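You operate a simulated robot arm through the tools that you are given. There is no shell and no other tool. Be economical: measure what you need, move in short steps, check, and stop when the job is done.

The job below is to be done with a simulated robot arm. You get a single attempt, and the scene is never put back.

## Task
Open the white drawer under the black panel, put the foam crumb on the top of the wide table away in the inside of the white drawer under the black panel and shut the panel again.

It is judged by the outcome, as a careful person would: the job done as asked, and still so three seconds after it is handed in. It fails if anything else is knocked over, pushed out of place, dropped, spilled or broken.

## Robot
A 7-joint arm with a two-finger parallel gripper on a trunk, on a base that drives. Base frame: it is fixed to the floor where the robot stands at the start and does not move with it; the origin is under the middle of the robot, x ahead of it, y to its left, z up. Lengths are in m, angles in degrees, forces in N, time in s.
With the tool pointing down near the work surface it reaches from about 0.42 to 0.9 m from the robot's upright axis, wherever it stands. Its first joint turns from -115.0 to 115.0 degrees. Places, roughly: foam crumb [1, -1, 0.75]; inside of the white drawer under the black panel [7.5, 0.4, 0.5]; white drawer under the black panel [7.4, 0.3, 0.6]. Payload 3.91 kg.
Tool frame: the origin (TCP) lies between the finger pads and is the grasp point; the fingertips stand 0.03 m ahead of it; z points along the fingers, y is the line along which they close. The gripper opens to 0.11 m. The fingers are 0.02 m wide and 0.01 m thick; the gripper's body (0.048 by 0.112 m) begins 0.055 m behind the TCP.
Orientation is that of the tool frame in the base frame, as a unit quaternion [x, y, z, w]. With the fingers straight down and closing along the base's y, the tool's x points along the base's -x, its y along +y and its z along -z.

## Interface
- The arm moves only by the tool step_arm. Its arguments are lists of equal length, an entry for each row: "dp": the shift along the base's x, y, z in m, a list of three; "delta_rot": the turn, a rotation vector about the base's x, y, z in degrees, a list of three; "fingers": the gripper command, from -1 (fully open) to 1 (shut), values between in proportion. In form: {"dp": [[dx, dy, dz], ...], "delta_rot": [[rx, ry, rz], ...], "fingers": [fingers, ...]}. A call has 1 to 12 rows; each row shifts and turns the commanded pose from where the row before left it. Each row takes 0.2 s and may step no farther than 0.05 m and 8.6 degrees from the row before; otherwise, or with a gripper value out of range, the whole call is refused. A pose out of reach is approached as far as the arm can. The call stops where the force on the tool passes 40 N (or 10 N more than at its start, if that is more) or the arm is blocked; 0.2 s more then pass. Each finger travels about 0.153 m/s and halts on what it meets, pressing with about 42 N; the grip force reading is that of the motor and also rises with nothing between the fingers. The clock runs only during rows and for 0.2 s after the last one: add rows that do not move to give the fingers time. The reply holds the time, the measured pose of the TCP, the force on the tool along the base axes, the opening and the grip force, in the units named above and with some noise, with the torque about the TCP (base axes, N m) and any sound that the robot's microphone picked up.
- Cameras (640 x 400 px; columns grow to the right, rows downward): "scene" is now at [0.2238, 0.1781, 1.1782]; the picture's right is [-0.25, -0.97, 0.00], its down [-0.34, 0.09, -0.94] and it looks along [0.91, -0.23, -0.35] (base axes); focal length 254 px, centre (320, 200). "wrist" rides on the gripper at [0.072, 0.017, -0.103] in the tool frame; the picture's right is [-0.23, 0.97, 0.00], its down [-0.76, -0.18, -0.62] and it looks along [-0.61, -0.14, 0.78] (tool axes); focal length 222 px, centre (320, 200). There is no depth. A picture from a camera that has moved, and an enlarged one, comes with that camera's place and axes in the base frame and with its lens. The place of the scene camera against the robot may be out by one fixed shift of up to 0.025 m in any direction.
- get_image(camera): a new picture of that camera. It takes no simulated time.
- lift_body(by): slides the trunk up (or, below 0, down) by that many m; the arm and the scene camera ride with it, the base frame stays. It gives what a move gives, with no picture.
- roll_base(legs): drives the robot by 1 to 6 legs, each [ahead, left, turn to the left] in m, m and degrees, along the robot's own axes; the way and the turn of a leg run together, so that a leg with both is an arc; at most 1.5 m and 180 degrees a leg. The arm and the cameras ride along, it lands a little off, and it stops where it bumps. It gives what a move gives.
- aim_head(pan, tilt): turns the head with the scene camera to pan (to the left, within 80 degrees either way) and tilt (down, from -29 to 69), counted from straight ahead of the robot. It gives what a move gives.
- inspect(camera, box): a new picture of the part [left, top, right, bottom] of that camera's present view, enlarged. It takes no simulated time.
- hand_in(): hands the job in; it is judged then, once.

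Go step by step. Nothing tells you exact positions but the pictures and the camera data: compare them with the known pose of the tool, close in by small moves and look again before you grip or let go. The budget is 120 turns and 78 pictures, counting those below and the enlarged ones. Unless the task says otherwise, let go and move clear before handing in, and close with one line.

The tools are called after ">>>" as a command line: name --argument value ..., lists and objects as JSON in quotes. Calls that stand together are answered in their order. step_arm: Moves the arm, as the interface text tells. Its arguments: {"type":"object","properties":{"dp":{"type":"array"},"delta_rot":{"type":"array"},"fingers":{"type":"array"}},"required":["dp","delta_rot","fingers"]} The other tools are called the same way: lift_body (by) slides the trunk up or down; roll_base (legs) drives the base; aim_head (pan, tilt) turns the head that bears the scene camera; get_image (camera) takes a picture; inspect (camera, box) takes an enlarged picture of a part of a camera's view; hand_in () hands the job in.

At the start:

```text
time: 0.0
tool_pos: [0.5544, 0.0264, 0.8851]
orientation: [0.0, 1.0, 0.0, 0.0]
contact_force: [0.1, 0.2, -0.7]
moment: [-0.01, 0.0, 0.02]
grip_width: 0.1102
grip_force: 0.0
trunk travel left (down, up): [-0.475, 0.515]
robot x, y, heading: [-0.0008, -0.0003, -0.2]
head pan, tilt: [-14.5, 20.6]
```

scene: 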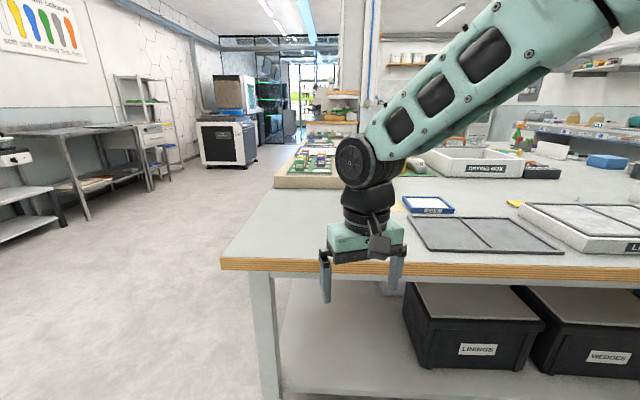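
wrist: 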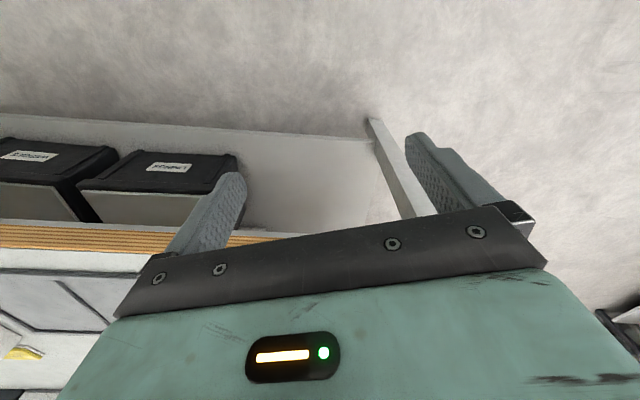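

I see a wide table ahead and to the right, with a small yellow thing on it that may be the foam crumb. I'll look toward [1,-1,0.75] first.

>>> aim_head --pan -45 --tilt 25

>>> get_image --camera "scene"

```text
time: 0.9
tool_pos: [0.5546, 0.0253, 0.8863]
orientation: [0.0, 1.0, 0.001, 0.0]
contact_force: [0.2, -0.4, 0.3]
moment: [0.02, 0.01, 0.0]
grip_width: 0.1102
grip_force: 0.0
trunk travel left (down, up): [-0.475, 0.515]
robot x, y, heading: [-0.0013, 0.0028, -0.0]
head pan, tilt: [-45.0, 25.0]
```

```text
75 pictures are left
camera scene: at [0.199, 0.1364, 1.1712], right [-0.71, -0.71, 0.0], down [-0.3, 0.3, -0.91], along [0.64, -0.64, -0.42], focal length 254 px, centre (320, 200)
```

scene: 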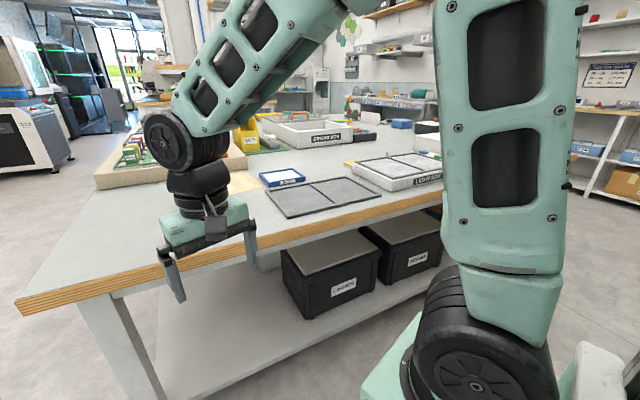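

The expected crumb position projects to about pixel (363,165), near the tiny yellow thing by the "LIGHT BOX" tray. I'll enlarge it.

>>> inspect --camera "scene" --box '[230, 90, 450, 228]'

```text
2.90 times, centred on (340, 159) of scene
camera zoom: at [0.199, 0.1364, 1.1712], right [-0.71, -0.71, 0.0], down [-0.3, 0.3, -0.91], along [0.64, -0.64, -0.42], focal length 738 px, centre (262, 319)
```

zoom: 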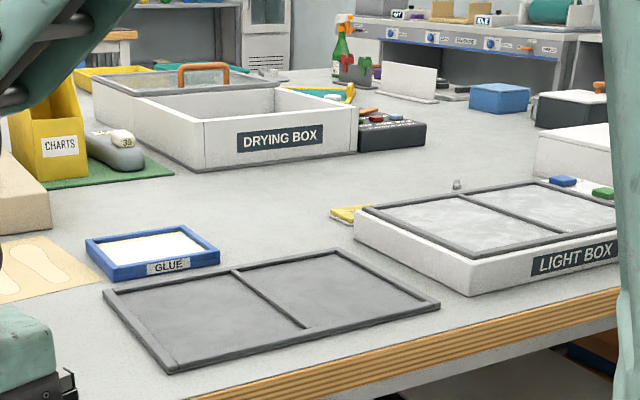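

Two candidates: a yellow piece and a small grey nub. I'll enlarge both.

>>> inspect --camera "scene" --box '[340, 140, 400, 178]'

>>> aim_head --pan 0 --tilt 10

>>> get_image --camera "scene"

```text
10.53 times, centred on (370, 159) of scene
camera zoom: at [0.199, 0.1364, 1.1712], right [-0.71, -0.71, 0.0], down [-0.3, 0.3, -0.91], along [0.64, -0.64, -0.42], focal length 2679 px, centre (-206, 632)
```

zoom: 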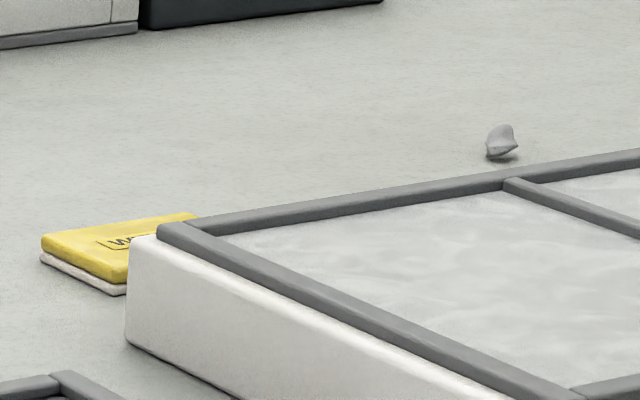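

```text
time: 2.1
tool_pos: [0.5554, 0.0264, 0.8848]
orientation: [-0.001, 1.0, 0.0, 0.0]
contact_force: [0.2, 0.1, 0.8]
moment: [-0.01, 0.03, -0.01]
grip_width: 0.1101
grip_force: 0.2
trunk travel left (down, up): [-0.475, 0.515]
robot x, y, heading: [-0.0002, -0.0004, -0.0]
head pan, tilt: [0.0, 10.0]
```

```text
72 pictures are left
camera scene: at [0.2267, 0.2014, 1.1955], right [0.0, -1.0, 0.0], down [-0.17, 0.0, -0.98], along [0.98, 0.0, -0.17], focal length 254 px, centre (320, 200)
```

scene: 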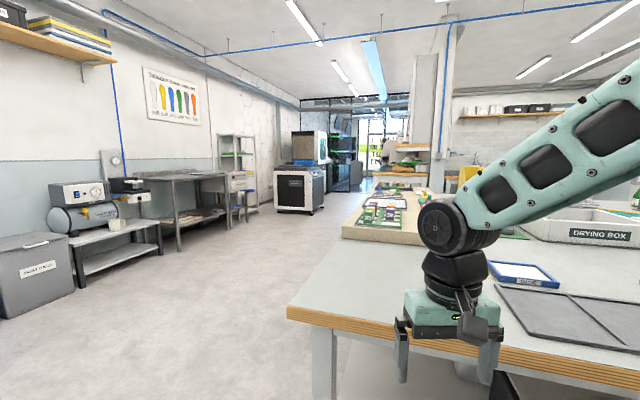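

The grey nub behind the LIGHT BOX is the foam crumb (yellow is a wax pad). Now I'll view the drawer area far ahead.

>>> inspect --camera "scene" --box '[256, 120, 384, 220]'

```text
4.00 times, centred on (320, 170) of scene
camera zoom: at [0.2267, 0.2014, 1.1955], right [0.0, -1.0, 0.0], down [-0.17, 0.0, -0.98], along [0.98, 0.0, -0.17], focal length 1018 px, centre (320, 320)
```

zoom: 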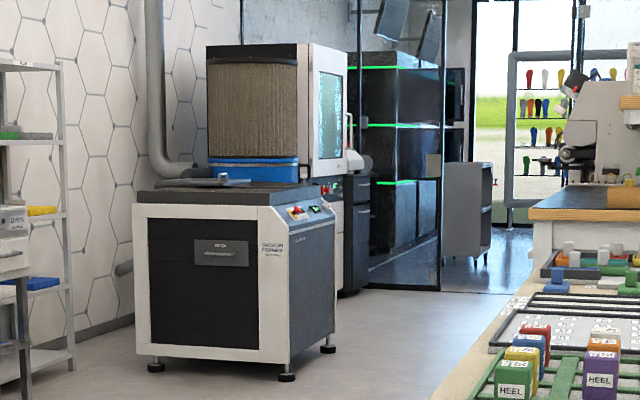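

The vacuum-former sits at about x=5.4, and the target at x=7.4 is likely behind it. First the crumb: I'll raise the trunk and turn right for a better view of the table.

>>> lift_body --by 0.35

>>> roll_base --legs '[[0, 0, -50]]'

>>> aim_head --pan 10 --tilt 25

>>> get_image --camera "scene"

```text
time: 5.5
tool_pos: [0.5548, 0.0268, 1.2349]
orientation: [0.0, 1.0, -0.001, 0.0]
contact_force: [-0.6, 0.1, -0.3]
moment: [-0.01, 0.01, -0.02]
grip_width: 0.1103
grip_force: 0.1
trunk travel left (down, up): [-0.825, 0.165]
robot x, y, heading: [0.0, 0.0005, 0.1]
head pan, tilt: [0.0, 10.0]
```

```text
time: 8.1
tool_pos: [0.377, -0.4079, 1.2351]
orientation: [0.421, 0.907, -0.001, 0.0]
contact_force: [0.8, -0.3, 0.3]
moment: [0.03, -0.01, 0.0]
grip_width: 0.1101
grip_force: 0.1
trunk travel left (down, up): [-0.825, 0.165]
robot x, y, heading: [0.0015, -0.0016, -49.8]
head pan, tilt: [0.0, 10.0]
```

```text
time: 8.9
tool_pos: [0.3771, -0.4071, 1.236]
orientation: [0.422, 0.907, 0.0, 0.0]
contact_force: [0.5, 0.1, -0.9]
moment: [-0.03, 0.0, 0.02]
grip_width: 0.1102
grip_force: 0.0
trunk travel left (down, up): [-0.825, 0.165]
robot x, y, heading: [0.0043, 0.0022, -50.0]
head pan, tilt: [10.0, 25.0]
```

```text
70 pictures are left
camera scene: at [0.3107, -0.0392, 1.5212], right [-0.64, -0.77, 0.0], down [-0.32, 0.27, -0.91], along [0.7, -0.58, -0.42], focal length 254 px, centre (320, 200)
```

scene: 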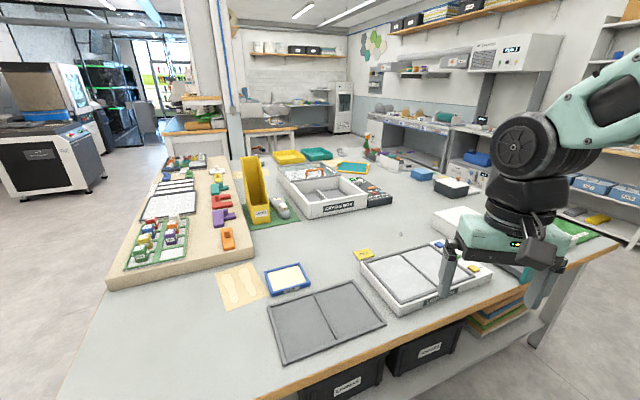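

I now have a much better view. I'll enlarge around the expected crumb place.

>>> inspect --camera "scene" --box '[350, 205, 450, 268]'

>>> inspect --camera "scene" --box '[340, 120, 640, 308]'

```text
6.35 times, centred on (400, 236) of scene
camera zoom: at [0.3107, -0.0392, 1.5212], right [-0.64, -0.77, 0.0], down [-0.32, 0.27, -0.91], along [0.7, -0.58, -0.42], focal length 1616 px, centre (-188, -32)
```

zoom: 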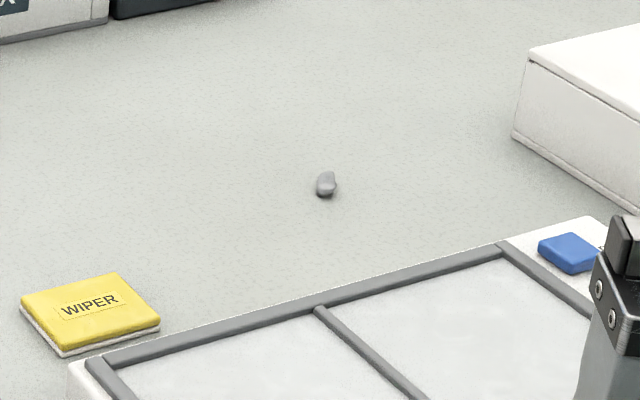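

```text
2.13 times, centred on (490, 214) of scene
camera zoom: at [0.3107, -0.0392, 1.5212], right [-0.64, -0.77, 0.0], down [-0.32, 0.27, -0.91], along [0.7, -0.58, -0.42], focal length 542 px, centre (-42, 170)
```

zoom: 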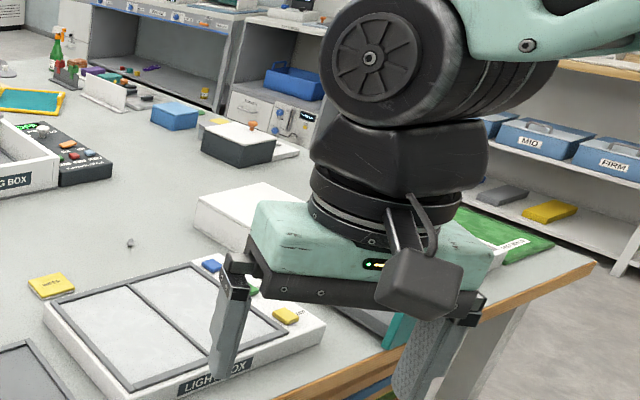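

Triangulating the two views puts the crumb at about (0.88,-1.045,0.83), so the table top is at about 0.82 and the table is turned about -16°. I'll square up to the table and strafe beside the crumb.

>>> roll_base --legs '[[0, 0, 33.6], [0, -0.75, 0], [0.22, 0, 0]]'

>>> aim_head --pan 0 --tilt 50

>>> get_image --camera "scene"

>>> get_image --camera "wrist"

```text
time: 15.9
tool_pos: [0.5415, -0.9085, 1.2346]
orientation: [0.144, 0.99, 0.0, 0.0]
contact_force: [0.2, 0.1, 0.4]
moment: [0.01, -0.03, 0.02]
grip_width: 0.1099
grip_force: 0.1
trunk travel left (down, up): [-0.825, 0.165]
robot x, y, heading: [0.0046, -0.7732, -16.4]
head pan, tilt: [10.0, 25.0]
```

```text
time: 16.8
tool_pos: [0.5424, -0.9087, 1.2353]
orientation: [0.144, 0.99, 0.0, 0.0]
contact_force: [0.0, 0.1, -0.1]
moment: [-0.02, 0.02, 0.0]
grip_width: 0.1098
grip_force: 0.1
trunk travel left (down, up): [-0.825, 0.165]
robot x, y, heading: [0.0022, -0.7753, -16.4]
head pan, tilt: [0.0, 50.0]
```

```text
67 pictures are left
camera scene: at [0.2628, -0.6445, 1.4837], right [-0.28, -0.96, 0.0], down [-0.73, 0.22, -0.64], along [0.62, -0.18, -0.77], focal length 254 px, centre (320, 200)
```

scene: 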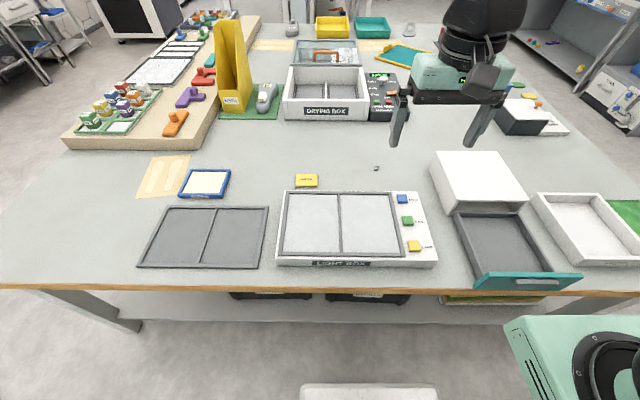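

```text
66 pictures are left
camera wrist: at [0.4779, -0.8714, 1.338], right [0.5, 0.87, 0.0], down [0.68, -0.39, 0.62], along [0.54, -0.31, -0.78], focal length 222 px, centre (320, 200)
```

wrist: 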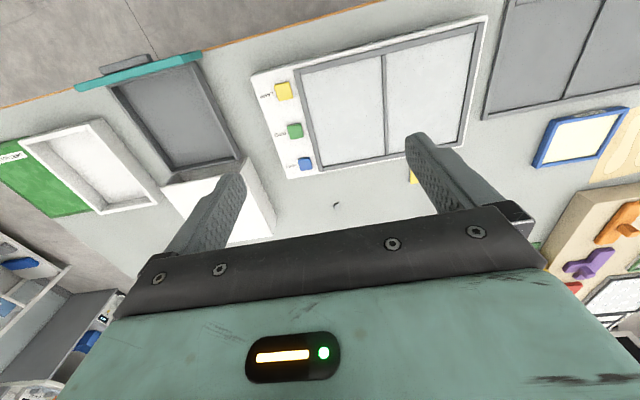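

The third view confirms the crumb at about (0.88,-1.045). I'll creep 8 cm closer and bring the open gripper over the crumb while staying high.

>>> roll_base --legs '[[0.08, 0, 0]]'

>>> step_arm --dp '[[0.04, -0.017, -0.02], [0.04, -0.017, -0.02], [0.04, -0.017, -0.02], [0.04, -0.017, -0.02], [0.04, -0.017, -0.02], [0.03, -0.014, 0], [0.02, -0.01, 0]]' --delta_rot '[[0, 0, 0], [0, 0, 0], [0, 0, 0], [0, 0, 0], [0, 0, 0], [0, 0, 0], [0, 0, 0]]' --fingers '[-1, -1, -1, -1, -1, -1, -1]'

>>> get_image --camera "wrist"

```text
time: 17.8
tool_pos: [0.6184, -0.9315, 1.2356]
orientation: [0.144, 0.99, 0.0, 0.0]
contact_force: [0.4, 0.6, 0.5]
moment: [0.01, 0.01, 0.01]
grip_width: 0.1101
grip_force: 0.1
trunk travel left (down, up): [-0.825, 0.165]
robot x, y, heading: [0.0784, -0.7977, -16.6]
head pan, tilt: [0.0, 50.0]
```

```text
time: 19.4
tool_pos: [0.8665, -1.04, 1.1341]
orientation: [0.144, 0.99, 0.0, 0.0]
contact_force: [-0.5, -0.7, 0.9]
moment: [-0.02, 0.02, -0.01]
grip_width: 0.1101
grip_force: 0.0
trunk travel left (down, up): [-0.825, 0.165]
robot x, y, heading: [0.0765, -0.7968, -16.2]
head pan, tilt: [0.0, 50.0]
```

```text
65 pictures are left
camera wrist: at [0.8036, -1.0032, 1.2365], right [0.5, 0.87, 0.0], down [0.68, -0.39, 0.62], along [0.54, -0.31, -0.78], focal length 222 px, centre (320, 200)
```

wrist: 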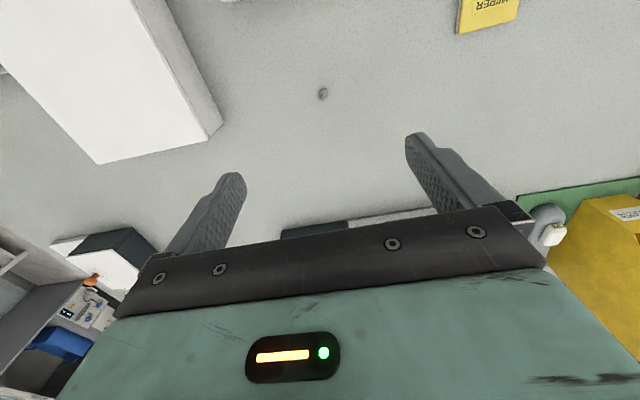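

The wrist view puts the crumb at (0.885,-1.045). I'll align over it and lower the trunk partway, then look again.

>>> step_arm --dp '[[0.018, -0.005, 0]]' --delta_rot '[[0, 0, 0]]' --fingers '[-1]'

>>> lift_body --by -0.2

>>> get_image --camera "wrist"

>>> get_image --camera "scene"

```text
time: 19.8
tool_pos: [0.8865, -1.0453, 1.1344]
orientation: [0.144, 0.99, -0.001, -0.001]
contact_force: [-0.2, -0.1, 0.1]
moment: [-0.01, -0.02, 0.02]
grip_width: 0.1099
grip_force: 0.0
trunk travel left (down, up): [-0.825, 0.165]
robot x, y, heading: [0.0783, -0.7958, -16.5]
head pan, tilt: [0.0, 50.0]
```

```text
time: 22.0
tool_pos: [0.8851, -1.0452, 0.9343]
orientation: [0.145, 0.989, 0.0, 0.001]
contact_force: [-0.2, 0.6, 0.2]
moment: [0.04, 0.02, 0.0]
grip_width: 0.1099
grip_force: 0.0
trunk travel left (down, up): [-0.625, 0.365]
robot x, y, heading: [0.0753, -0.8007, -16.7]
head pan, tilt: [0.0, 50.0]
```

```text
64 pictures are left
camera wrist: at [0.8214, -1.0085, 1.0375], right [0.5, 0.87, 0.0], down [0.68, -0.39, 0.62], along [0.54, -0.31, -0.78], focal length 222 px, centre (320, 200)
```

wrist: 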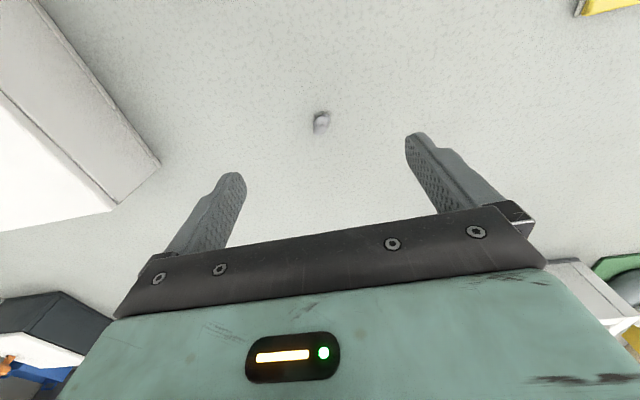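

```text
63 pictures are left
camera scene: at [0.3389, -0.6674, 1.2837], right [-0.29, -0.96, 0.0], down [-0.73, 0.22, -0.64], along [0.62, -0.18, -0.77], focal length 254 px, centre (320, 200)
```

scene: 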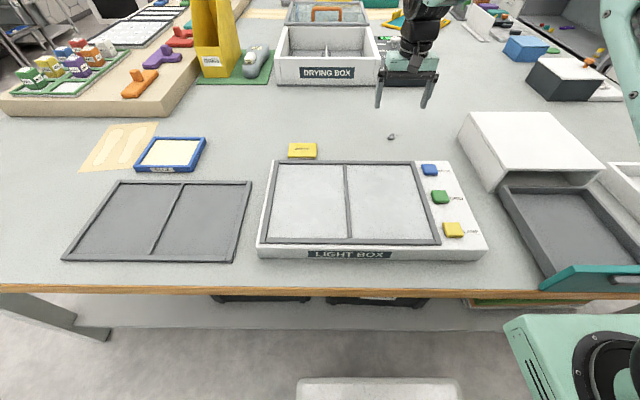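

All views agree on the crumb being near z 0.825 under the gripper. I'll lower in small steps with the force stop as guard.

>>> step_arm --dp '[[0.001, 0, -0.03], [0, 0, -0.02], [0, 0, -0.015]]' --delta_rot '[[0, 0, 0], [0, 0, 0], [0, 0, 0]]' --fingers '[-1, -1, -1]'

>>> get_image --camera "wrist"

>>> inspect --camera "scene" --box '[340, 85, 460, 160]'

```text
time: 22.8
tool_pos: [0.8862, -1.0449, 0.8705]
orientation: [0.145, 0.99, 0.0, -0.001]
contact_force: [0.5, -1.5, -0.8]
moment: [-0.02, 0.0, 0.02]
grip_width: 0.1099
grip_force: 0.0
trunk travel left (down, up): [-0.625, 0.365]
robot x, y, heading: [0.0768, -0.7955, -16.7]
head pan, tilt: [0.0, 50.0]
```

```text
62 pictures are left
camera wrist: at [0.8215, -1.0078, 0.9733], right [0.5, 0.87, 0.0], down [0.68, -0.39, 0.62], along [0.54, -0.31, -0.78], focal length 222 px, centre (320, 200)
```

wrist: 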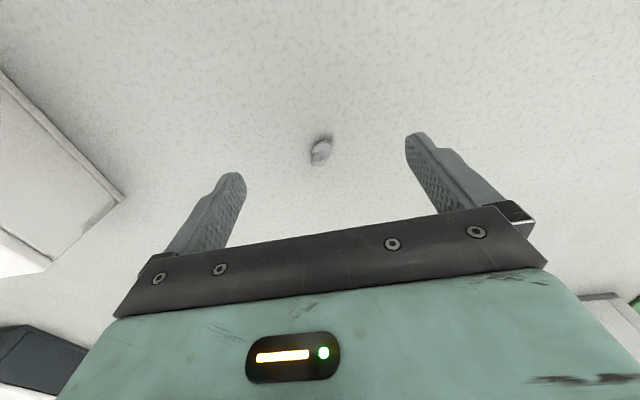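

```text
5.33 times, centred on (400, 122) of scene
camera zoom: at [0.3388, -0.6674, 1.2837], right [-0.29, -0.96, 0.0], down [-0.73, 0.22, -0.64], along [0.62, -0.18, -0.77], focal length 1357 px, centre (-107, 613)
```

zoom: 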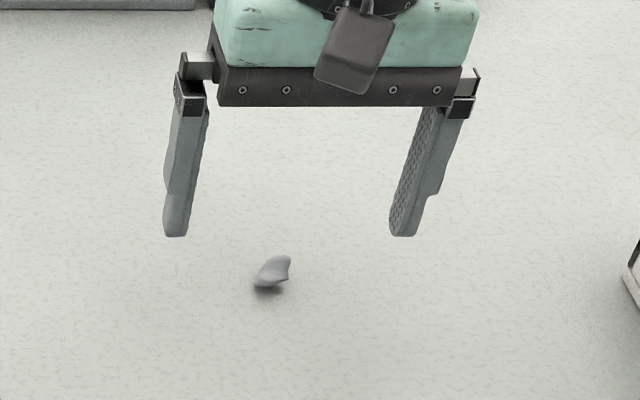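

The crumb lies centred between the fingers, about 4.7 cm below the TCP. I'll go down 2.3 cm and look before closing.

>>> step_arm --dp '[[0, 0, -0.012], [0, 0, -0.007], [0, 0, -0.004]]' --delta_rot '[[0, 0, 0], [0, 0, 0], [0, 0, 0]]' --fingers '[-1, -1, -1]'

>>> get_image --camera "wrist"

>>> inspect --camera "scene" --box '[340, 85, 460, 160]'

```text
time: 23.6
tool_pos: [0.8854, -1.0436, 0.8478]
orientation: [0.145, 0.989, -0.001, -0.001]
contact_force: [0.0, -0.3, -0.4]
moment: [0.01, 0.04, 0.0]
grip_width: 0.1101
grip_force: 0.0
trunk travel left (down, up): [-0.625, 0.365]
robot x, y, heading: [0.0794, -0.7993, -16.7]
head pan, tilt: [0.0, 50.0]
```

```text
60 pictures are left
camera wrist: at [0.8221, -1.008, 0.9497], right [0.5, 0.87, 0.0], down [0.68, -0.39, 0.62], along [0.54, -0.31, -0.78], focal length 222 px, centre (320, 200)
```

wrist: 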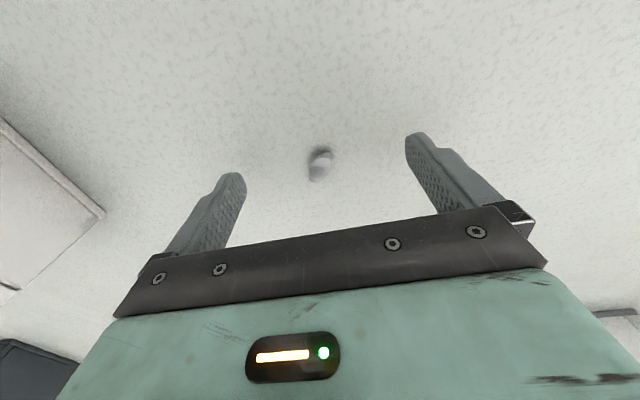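

```text
5.33 times, centred on (400, 122) of scene
camera zoom: at [0.3389, -0.6674, 1.2837], right [-0.29, -0.96, 0.0], down [-0.73, 0.22, -0.64], along [0.62, -0.18, -0.77], focal length 1357 px, centre (-107, 613)
```

zoom: 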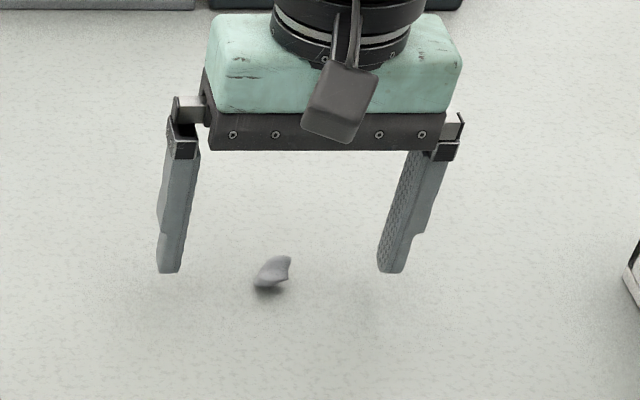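

The crumb centre is at the fingertip level. I'll go down about 8 mm more, then close gently.

>>> step_arm --dp '[[0, 0, -0.004], [0, 0, -0.004]]' --delta_rot '[[0, 0, 0], [0, 0, 0]]' --fingers '[-1, -1]'

>>> get_image --camera "wrist"

```text
time: 24.2
tool_pos: [0.8852, -1.044, 0.8379]
orientation: [0.144, 0.99, 0.0, -0.001]
contact_force: [0.3, -1.1, 0.4]
moment: [-0.03, -0.03, -0.03]
grip_width: 0.11
grip_force: 0.0
trunk travel left (down, up): [-0.625, 0.365]
robot x, y, heading: [0.0752, -0.7976, -16.5]
head pan, tilt: [0.0, 50.0]
```

```text
58 pictures are left
camera wrist: at [0.8221, -1.0084, 0.9412], right [0.5, 0.87, 0.0], down [0.68, -0.39, 0.62], along [0.54, -0.31, -0.78], focal length 222 px, centre (320, 200)
```

wrist: 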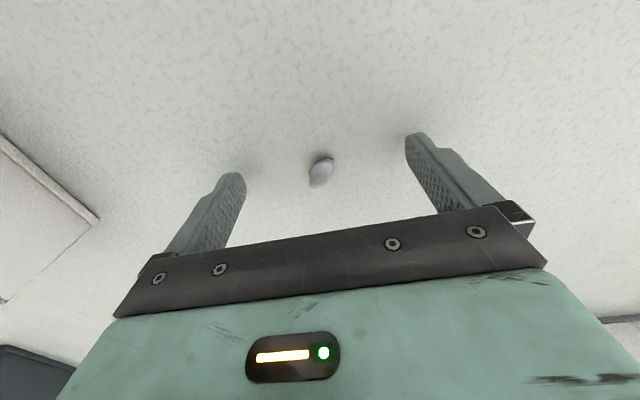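

The crumb is between the pads now, with the tips just above the table. I'll close.

>>> step_arm --dp '[[0, 0, 0], [0, 0, 0], [0, 0, 0], [0, 0, 0]]' --delta_rot '[[0, 0, 0], [0, 0, 0], [0, 0, 0], [0, 0, 0]]' --fingers '[0, 0.5, 1, 1]'

>>> inspect --camera "wrist" --box '[220, 90, 440, 228]'

```text
time: 25.2
tool_pos: [0.8859, -1.0464, 0.8376]
orientation: [0.145, 0.989, 0.0, 0.0]
contact_force: [0.6, 0.1, 0.3]
moment: [0.03, -0.02, 0.01]
grip_width: 0.014
grip_force: 42.3
trunk travel left (down, up): [-0.625, 0.365]
robot x, y, heading: [0.0752, -0.7987, -16.2]
head pan, tilt: [0.0, 50.0]
```

```text
2.90 times, centred on (330, 159) of wrist
camera zoom: at [0.8221, -1.0084, 0.9412], right [0.5, 0.87, 0.0], down [0.68, -0.39, 0.62], along [0.54, -0.31, -0.78], focal length 644 px, centre (291, 319)
```

zoom: 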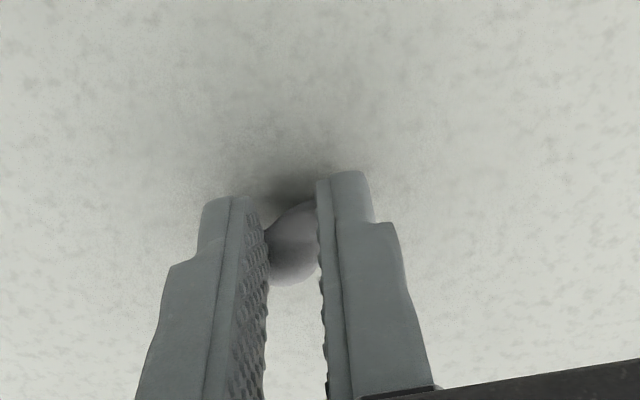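

The crumb is held at a 14 mm grip. I'll raise the trunk, retract the arm toward the robot and check the hold.

>>> step_arm --dp '[[0, 0, 0.03], [0, 0, 0.05], [0, 0, 0.05]]' --delta_rot '[[0, 0, 0], [0, 0, 0], [0, 0, 0]]' --fingers '[1, 1, 1]'

>>> lift_body --by 0.25

>>> step_arm --dp '[[-0.04, 0.012, 0], [-0.04, 0.012, 0], [-0.04, 0.012, 0], [-0.04, 0.012, 0], [-0.04, 0.012, 0], [-0.04, 0.012, 0], [-0.04, 0.012, 0], [-0.04, 0.012, 0]]' --delta_rot '[[0, 0, 0], [0, 0, 0], [0, 0, 0], [0, 0, 0], [0, 0, 0], [0, 0, 0], [0, 0, 0], [0, 0, 0]]' --fingers '[1, 1, 1, 1, 1, 1, 1, 1]'

>>> inspect --camera "wrist" --box '[220, 90, 440, 228]'

```text
time: 26.0
tool_pos: [0.887, -1.0439, 0.9699]
orientation: [0.144, 0.99, 0.001, -0.001]
contact_force: [0.2, 0.7, -0.7]
moment: [0.0, 0.02, -0.05]
grip_width: 0.0138
grip_force: 42.4
trunk travel left (down, up): [-0.625, 0.365]
robot x, y, heading: [0.0801, -0.7995, -16.4]
head pan, tilt: [0.0, 50.0]
```

```text
time: 28.6
tool_pos: [0.886, -1.0437, 1.2194]
orientation: [0.145, 0.989, 0.0, 0.0]
contact_force: [-0.2, -0.4, -0.9]
moment: [-0.01, -0.02, 0.03]
grip_width: 0.0138
grip_force: 41.8
trunk travel left (down, up): [-0.875, 0.115]
robot x, y, heading: [0.0792, -0.8024, -16.6]
head pan, tilt: [0.0, 50.0]
```

```text
time: 30.4
tool_pos: [0.5653, -0.9468, 1.2177]
orientation: [0.144, 0.99, 0.0, 0.001]
contact_force: [0.5, -0.6, 0.3]
moment: [0.02, 0.0, -0.02]
grip_width: 0.0135
grip_force: 42.1
trunk travel left (down, up): [-0.875, 0.115]
robot x, y, heading: [0.079, -0.7939, -16.6]
head pan, tilt: [0.0, 50.0]
```

```text
2.90 times, centred on (330, 159) of wrist
camera zoom: at [0.501, -0.9098, 1.3201], right [0.5, 0.87, 0.0], down [0.68, -0.39, 0.62], along [0.54, -0.31, -0.78], focal length 644 px, centre (291, 319)
```

zoom: 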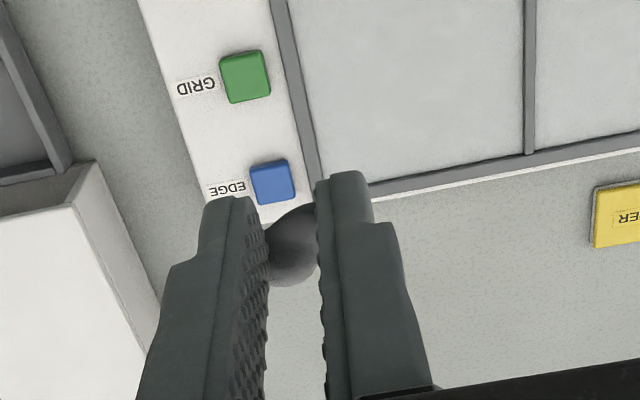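

The crumb is held firmly. I'll back out, go around the table's left end and drive toward the drawer area, stopping at about (2.5,0.8) to look.

>>> roll_base --legs '[[-0.3, 0, 0], [0, 0, 16.6], [0, 1.5, 0], [1.5, 0, 0], [1.2, 0, 0]]'

>>> aim_head --pan 0 --tilt 15

>>> get_image --camera "scene"

```text
time: 53.1
tool_pos: [3.0355, 0.6996, 1.2164]
orientation: [0.006, 1.0, 0.0, 0.0]
contact_force: [0.4, 0.7, 0.9]
moment: [0.0, -0.01, 0.02]
grip_width: 0.0134
grip_force: 42.0
trunk travel left (down, up): [-0.875, 0.115]
robot x, y, heading: [2.5258, 0.7092, -0.8]
head pan, tilt: [0.0, 50.0]
```

```text
time: 54.1
tool_pos: [3.0357, 0.7001, 1.2171]
orientation: [0.006, 1.0, 0.0, 0.0]
contact_force: [0.1, -0.7, -1.1]
moment: [-0.04, -0.04, 0.0]
grip_width: 0.0136
grip_force: 42.3
trunk travel left (down, up): [-0.875, 0.115]
robot x, y, heading: [2.5269, 0.71, -0.6]
head pan, tilt: [0.0, 15.0]
```

```text
55 pictures are left
camera scene: at [2.757, 0.9081, 1.5873], right [-0.01, -1.0, 0.0], down [-0.26, 0.0, -0.97], along [0.97, -0.01, -0.26], focal length 254 px, centre (320, 200)
```

scene: 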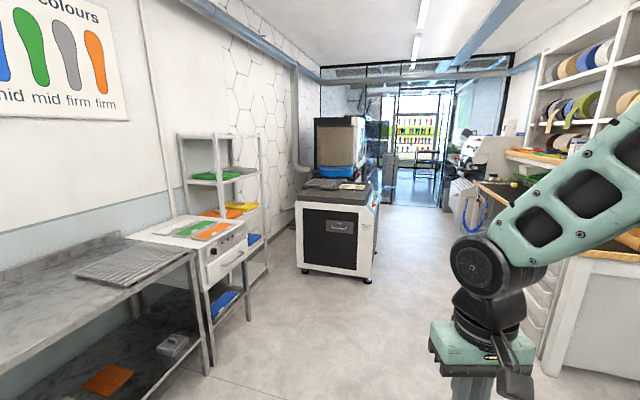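

The vacuum former stands ahead-left and the target should be behind it. I'll enlarge the passage area.

>>> inspect --camera "scene" --box '[280, 100, 520, 250]'

```text
2.67 times, centred on (400, 175) of scene
camera zoom: at [2.757, 0.9081, 1.5873], right [-0.01, -1.0, 0.0], down [-0.26, 0.0, -0.97], along [0.97, -0.01, -0.26], focal length 679 px, centre (107, 267)
```

zoom: 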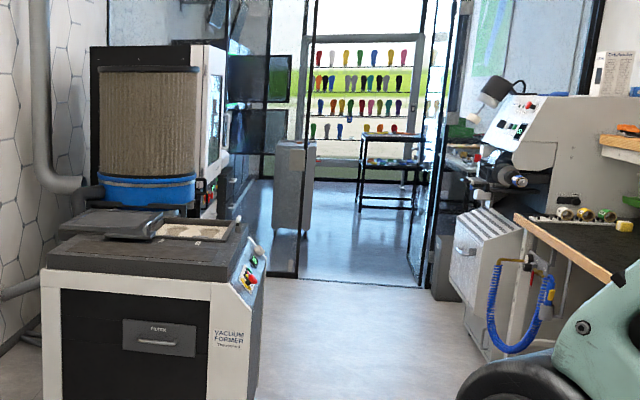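

The target cabinet is behind the former, probably facing the passage. I'll drive diagonally into the passage and look again.

>>> roll_base --legs '[[1.3, -0.7, 0], [0.6, -0.1, 0]]'

>>> aim_head --pan 5 --tilt 25

>>> get_image --camera "scene"

```text
time: 64.5
tool_pos: [4.9187, -0.1533, 1.2175]
orientation: [0.02, 1.0, -0.001, 0.0]
contact_force: [-0.3, 0.4, -0.3]
moment: [0.02, 0.03, 0.03]
grip_width: 0.0137
grip_force: 42.8
trunk travel left (down, up): [-0.875, 0.115]
robot x, y, heading: [4.4147, -0.1313, -2.4]
head pan, tilt: [0.0, 15.0]
```

```text
time: 65.2
tool_pos: [4.918, -0.1531, 1.216]
orientation: [0.02, 1.0, 0.0, 0.0]
contact_force: [0.5, 0.1, -0.4]
moment: [-0.01, -0.02, 0.0]
grip_width: 0.0138
grip_force: 42.4
trunk travel left (down, up): [-0.875, 0.115]
robot x, y, heading: [4.4067, -0.1304, -2.4]
head pan, tilt: [5.0, 25.0]
```

```text
53 pictures are left
camera scene: at [4.6447, 0.0705, 1.5712], right [0.05, -1.0, 0.0], down [-0.42, -0.02, -0.91], along [0.91, 0.04, -0.42], focal length 254 px, centre (320, 200)
```

scene: 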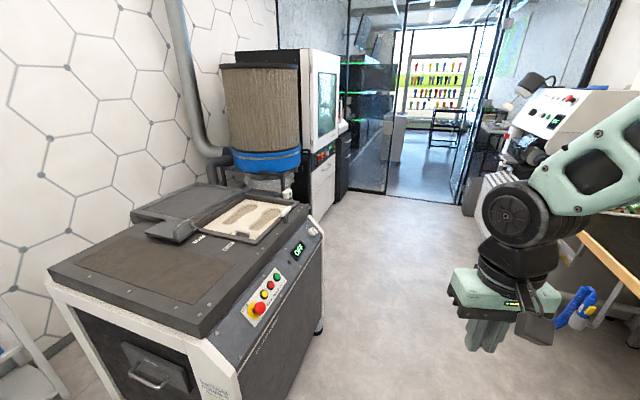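

The white drawer under the black control panel on the CNC cabinet is visible, facing the passage. I'll enlarge it.

>>> inspect --camera "scene" --box '[280, 90, 440, 240]'

```text
2.67 times, centred on (360, 165) of scene
camera zoom: at [4.6447, 0.0705, 1.5712], right [0.05, -1.0, 0.0], down [-0.42, -0.02, -0.91], along [0.91, 0.04, -0.42], focal length 679 px, centre (213, 293)
```

zoom: 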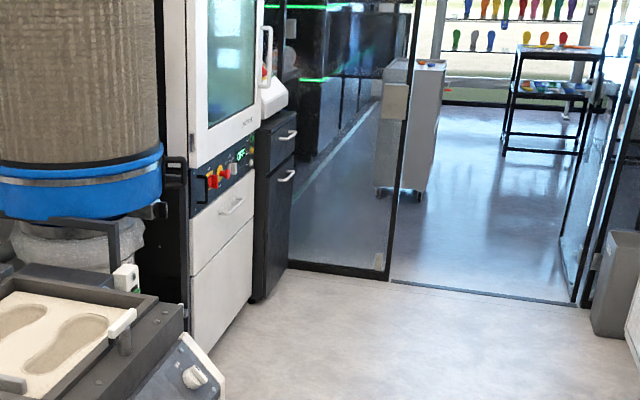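

The handle appears near (7.4,0.1,0.7). I'll drive 1.5 m further along the passage and look left with the head.

>>> roll_base --legs '[[1.5, -0.25, 0]]'

>>> aim_head --pan 25 --tilt 35

>>> get_image --camera "scene"

```text
refused: leg 1 is longer than a leg can be; nothing moved
```

```text
time: 66.0
tool_pos: [4.9199, -0.1541, 1.2182]
orientation: [0.02, 1.0, 0.001, 0.0]
contact_force: [-0.2, 0.7, 0.4]
moment: [0.0, 0.02, -0.02]
grip_width: 0.0137
grip_force: 42.1
trunk travel left (down, up): [-0.875, 0.115]
robot x, y, heading: [4.4091, -0.1317, -2.0]
head pan, tilt: [25.0, 35.0]
```

```text
51 pictures are left
camera scene: at [4.6339, 0.1001, 1.5554], right [0.38, -0.92, 0.0], down [-0.53, -0.22, -0.82], along [0.76, 0.32, -0.57], focal length 254 px, centre (320, 200)
```

scene: 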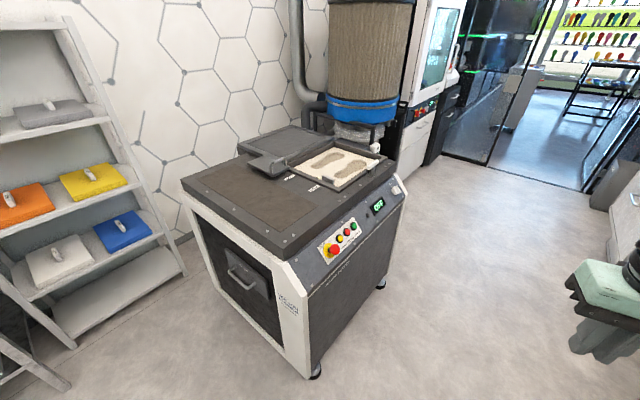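

The room is turned about -16.5°, so the passage runs that way. I'll turn to align and drive along it.

>>> roll_base --legs '[[0, 0, -14.4], [1.4, 0.1, 0]]'

>>> get_image --camera "scene"

```text
time: 74.0
tool_pos: [6.2882, -0.611, 1.2178]
orientation: [0.153, 0.988, 0.0, 0.0]
contact_force: [0.8, -0.6, -1.1]
moment: [0.04, 0.0, 0.01]
grip_width: 0.0134
grip_force: 42.0
trunk travel left (down, up): [-0.875, 0.115]
robot x, y, heading: [5.8002, -0.4504, -17.3]
head pan, tilt: [25.0, 35.0]
```

```text
50 pictures are left
camera scene: at [6.0804, -0.2936, 1.5554], right [0.13, -0.99, 0.0], down [-0.57, -0.07, -0.82], along [0.81, 0.11, -0.57], focal length 254 px, centre (320, 200)
```

scene: 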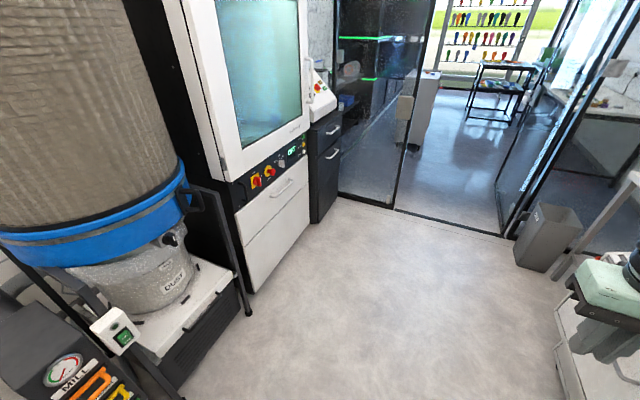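

Triangulation gives the handle at (7.37,0.12,0.71), with the drawer pulling out along (-0.28,-0.96). I'll drive to stand about 0.85 m in front of it and turn to face it.

>>> roll_base --legs '[[1.34, 0.15, 0], [0, 0, 90.5]]'

>>> aim_head --pan 0 --tilt 40

>>> get_image --camera "scene"

```text
time: 84.6
tool_pos: [7.2667, -0.234, 1.2175]
orientation: [-0.601, 0.8, -0.001, 0.0]
contact_force: [0.1, 0.3, 0.1]
moment: [0.02, 0.01, 0.01]
grip_width: 0.0137
grip_force: 42.1
trunk travel left (down, up): [-0.875, 0.115]
robot x, y, heading: [7.1236, -0.7167, 73.8]
head pan, tilt: [25.0, 35.0]
```

```text
time: 85.5
tool_pos: [7.2676, -0.2354, 1.2172]
orientation: [-0.6, 0.8, 0.0, 0.001]
contact_force: [-0.5, -0.2, 0.3]
moment: [-0.01, -0.01, 0.02]
grip_width: 0.0136
grip_force: 42.2
trunk travel left (down, up): [-0.875, 0.115]
robot x, y, heading: [7.1194, -0.7221, 73.7]
head pan, tilt: [0.0, 40.0]
```

```text
49 pictures are left
camera scene: at [6.98, -0.4492, 1.5479], right [0.96, -0.28, 0.0], down [-0.18, -0.62, -0.77], along [0.21, 0.74, -0.64], focal length 254 px, centre (320, 200)
```

scene: 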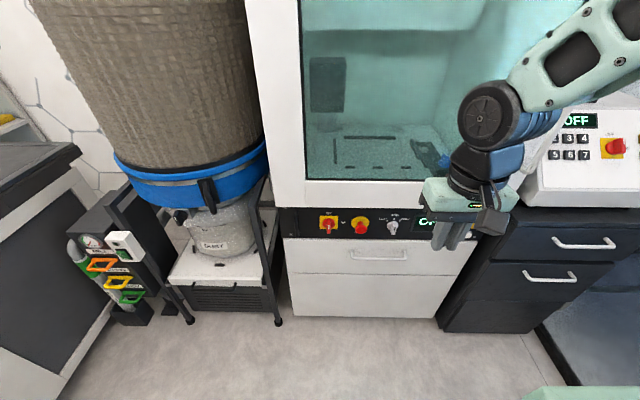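

I now face the white drawer under the black panel. I'll enlarge the handle.

>>> inspect --camera "scene" --box '[280, 190, 480, 330]'

>>> inspect --camera "scene" --box '[340, 230, 420, 280]'

```text
2.86 times, centred on (380, 260) of scene
camera zoom: at [6.98, -0.4492, 1.5479], right [0.96, -0.28, 0.0], down [-0.18, -0.62, -0.77], along [0.21, 0.74, -0.64], focal length 727 px, centre (149, 29)
```

zoom: 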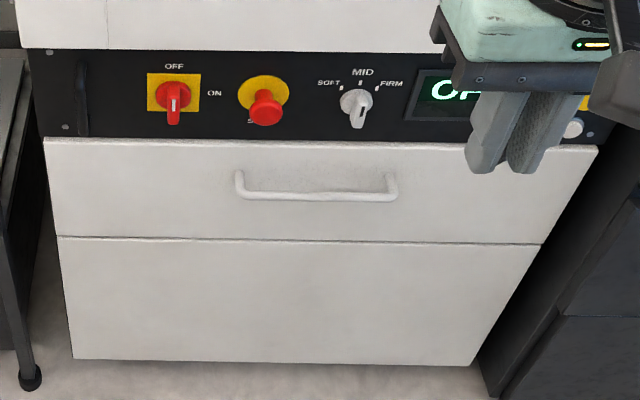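

```text
8.00 times, centred on (380, 255) of scene
camera zoom: at [6.98, -0.4492, 1.5479], right [0.96, -0.28, 0.0], down [-0.18, -0.62, -0.77], along [0.21, 0.74, -0.64], focal length 2036 px, centre (-160, -240)
```

zoom: 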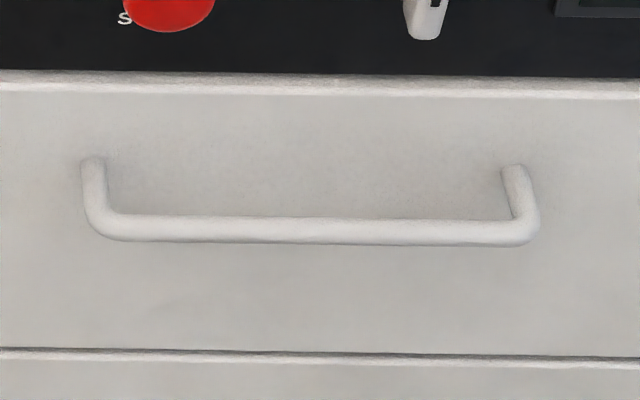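

The bar handle is ~22 cm long, ~5 cm off the face at (7.38,0.09,0.71). I'll keep the crumb and hook the bar from above with closed fingers tilted 30° forward to clear the knobs, starting with the tilt and lowering while retracted.

>>> step_arm --dp '[[0, 0, 0], [0, 0, 0], [0, 0, 0], [0, 0, 0]]' --delta_rot '[[7.2, -2.1, 0], [7.2, -2.1, 0], [7.2, -2.1, 0], [7.2, -2.1, 0]]' --fingers '[1, 1, 1, 1]'

>>> lift_body --by -0.37

>>> get_image --camera "wrist"

>>> get_image --camera "scene"

```text
time: 86.5
tool_pos: [7.2584, -0.1974, 1.2342]
orientation: [-0.58, 0.774, 0.151, 0.204]
contact_force: [0.3, -0.5, -0.2]
moment: [0.05, 0.0, 0.01]
grip_width: 0.0136
grip_force: 42.4
out of reach, approached as far as the arm can: row 3, 4
trunk travel left (down, up): [-0.875, 0.115]
robot x, y, heading: [7.1212, -0.7212, 73.9]
head pan, tilt: [0.0, 40.0]
```

```text
time: 90.1
tool_pos: [7.2586, -0.1966, 0.8636]
orientation: [-0.58, 0.773, 0.152, 0.205]
contact_force: [0.7, 0.1, 0.2]
moment: [-0.01, 0.01, 0.0]
grip_width: 0.0134
grip_force: 42.1
trunk travel left (down, up): [-0.505, 0.485]
robot x, y, heading: [7.1182, -0.718, 73.7]
head pan, tilt: [0.0, 40.0]
```

```text
46 pictures are left
camera wrist: at [7.21, -0.3018, 0.9176], right [-0.88, 0.46, 0.11], down [0.27, 0.29, 0.92], along [0.39, 0.84, -0.38], focal length 222 px, centre (320, 200)
```

wrist: 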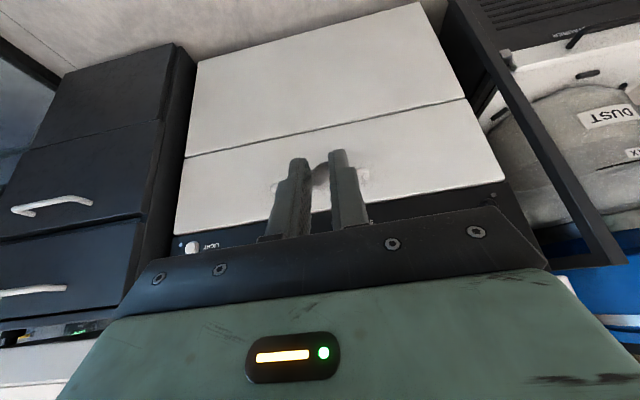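

```text
45 pictures are left
camera scene: at [6.9801, -0.4492, 1.1779], right [0.96, -0.28, 0.0], down [-0.18, -0.62, -0.77], along [0.21, 0.74, -0.64], focal length 254 px, centre (320, 200)
```

scene: 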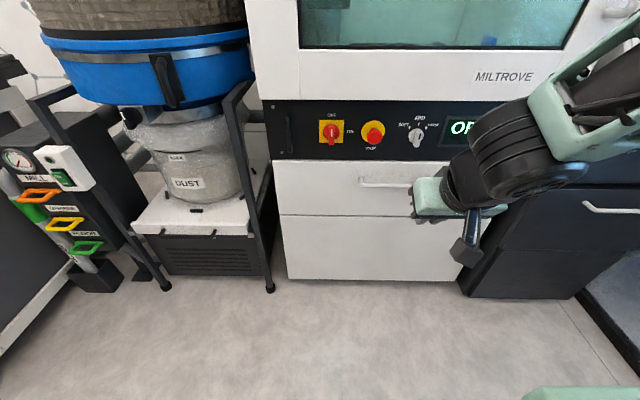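

The crumb is still held and the handle lies right ahead. I'll enlarge the wrist and scene views to pin down the bar height.

>>> inspect --camera "wrist" --box '[230, 130, 410, 242]'

>>> inspect --camera "scene" --box '[340, 145, 468, 225]'

```text
3.56 times, centred on (320, 186) of wrist
camera zoom: at [7.21, -0.3018, 0.9176], right [-0.88, 0.46, 0.11], down [0.27, 0.29, 0.92], along [0.39, 0.84, -0.38], focal length 790 px, centre (320, 250)
```

zoom: 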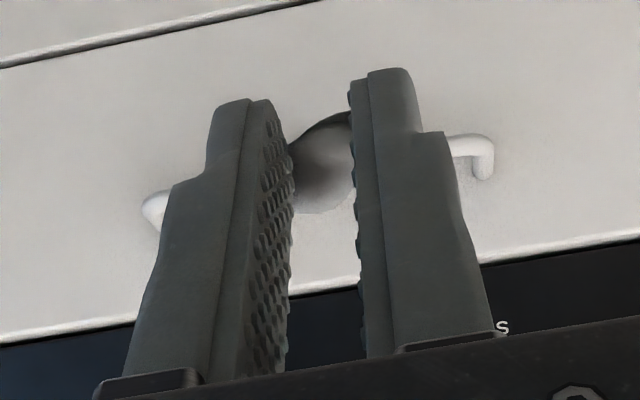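

```text
5.00 times, centred on (404, 185) of scene
camera zoom: at [6.9801, -0.4492, 1.1779], right [0.96, -0.28, 0.0], down [-0.18, -0.62, -0.77], along [0.21, 0.74, -0.64], focal length 1272 px, centre (-100, 275)
```

zoom: 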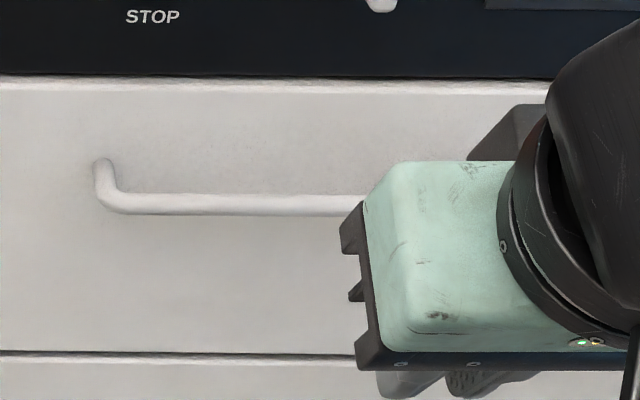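

Both scene heights and the wrist view agree: bar centre (7.39,0.097,0.695). I'll approach the pre-hook point above and just in front of the bar in two parts.

>>> step_arm --dp '[[0.018, 0.039, -0.013], [0.018, 0.039, -0.013], [0.018, 0.039, -0.013], [0.018, 0.039, -0.013], [0.018, 0.039, -0.013]]' --delta_rot '[[0, 0, 0], [0, 0, 0], [0, 0, 0], [0, 0, 0], [0, 0, 0]]' --fingers '[1, 1, 1, 1, 1]'

```text
time: 91.3
tool_pos: [7.3441, -0.0053, 0.7973]
orientation: [-0.581, 0.774, 0.152, 0.203]
contact_force: [-0.4, -0.1, -0.3]
moment: [-0.01, 0.03, 0.01]
grip_width: 0.0134
grip_force: 42.5
trunk travel left (down, up): [-0.505, 0.485]
robot x, y, heading: [7.1232, -0.7195, 74.0]
head pan, tilt: [0.0, 40.0]
```

>>> step_arm --dp '[[0.02, 0.04, -0.014], [0.02, 0.041, -0.014], [0, 0, 0]]' --delta_rot '[[0, 0, 0], [0, 0, 0], [0, 0, 0]]' --fingers '[1, 1, 1]'

>>> inspect --camera "wrist" --box '[160, 80, 480, 280]'

>>> inspect --camera "scene" --box '[320, 125, 480, 225]'

```text
time: 92.1
tool_pos: [7.3867, 0.0779, 0.7693]
orientation: [-0.58, 0.774, 0.152, 0.203]
contact_force: [0.3, 0.4, -0.3]
moment: [-0.01, 0.01, 0.01]
grip_width: 0.0137
grip_force: 41.7
trunk travel left (down, up): [-0.505, 0.485]
robot x, y, heading: [7.1222, -0.7218, 73.7]
head pan, tilt: [0.0, 40.0]
```

```text
2.00 times, centred on (320, 180) of wrist
camera zoom: at [7.3393, -0.0261, 0.8226], right [-0.88, 0.46, 0.11], down [0.27, 0.29, 0.92], along [0.39, 0.84, -0.38], focal length 444 px, centre (320, 240)
```

zoom: 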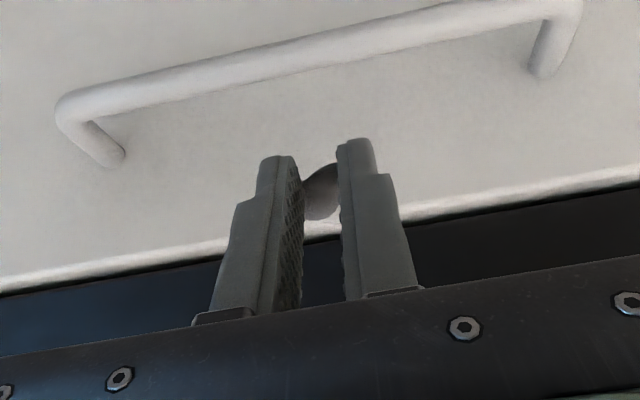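

```text
4.00 times, centred on (400, 175) of scene
camera zoom: at [6.9801, -0.4492, 1.1778], right [0.96, -0.28, 0.0], down [-0.18, -0.62, -0.77], along [0.21, 0.74, -0.64], focal length 1018 px, centre (0, 300)
```

zoom: 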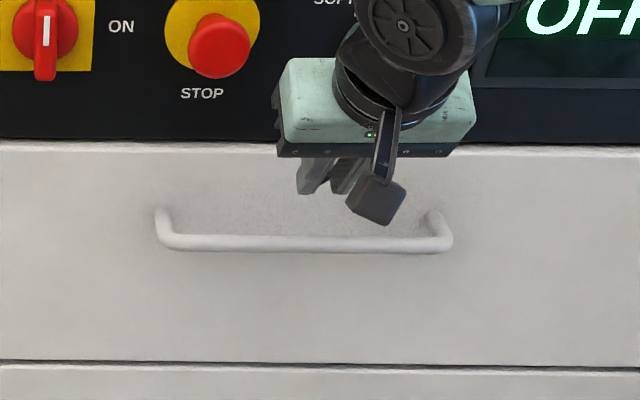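

The wrist view confirms the bar at (7.388,0.099). I'll insert the closed fingers behind the bar along their axis in small steps.

>>> step_arm --dp '[[0.003, 0.012, -0.017], [0.002, 0.01, -0.017], [0.002, 0.01, -0.017], [0.002, 0.008, -0.016], [0, 0, 0]]' --delta_rot '[[0, 0, 0], [0, 0, 0], [0, 0, 0], [0, 0, 0], [0, 0, 0]]' --fingers '[1, 1, 1, 1, 1]'

>>> inspect --camera "wrist" --box '[160, 80, 480, 280]'

>>> inspect --camera "scene" --box '[320, 125, 480, 225]'

```text
time: 93.0
tool_pos: [7.3944, 0.1099, 0.7061]
orientation: [-0.582, 0.774, 0.148, 0.2]
contact_force: [-3.1, -10.0, 0.3]
moment: [-0.2, 0.09, -0.03]
grip_width: 0.0137
grip_force: 41.9
trunk travel left (down, up): [-0.505, 0.485]
robot x, y, heading: [7.1224, -0.7217, 73.8]
head pan, tilt: [0.0, 40.0]
stopped in row 4: the force on the tool passed its limit at 42 N (the readings are from after the stop); the commanded pose is now the measured one
```

```text
2.00 times, centred on (320, 180) of wrist
camera zoom: at [7.3465, 0.0072, 0.7612], right [-0.88, 0.46, 0.1], down [0.27, 0.3, 0.91], along [0.39, 0.83, -0.39], focal length 444 px, centre (320, 240)
```

zoom: 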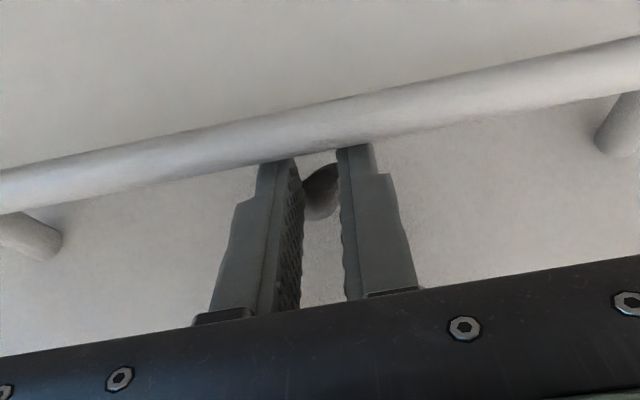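

```text
4.00 times, centred on (400, 175) of scene
camera zoom: at [6.9799, -0.4499, 1.1778], right [0.96, -0.28, 0.0], down [-0.18, -0.62, -0.77], along [0.21, 0.74, -0.64], focal length 1018 px, centre (0, 300)
```

zoom: 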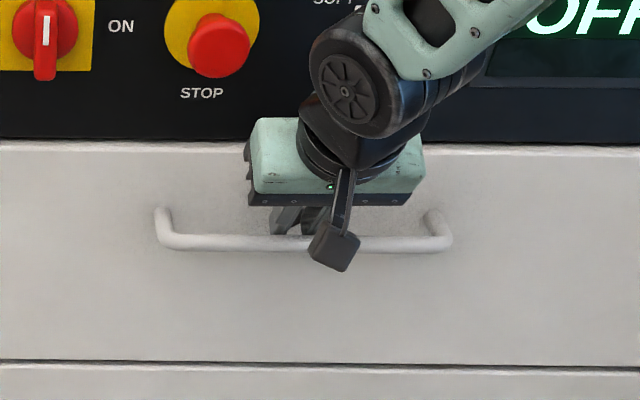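

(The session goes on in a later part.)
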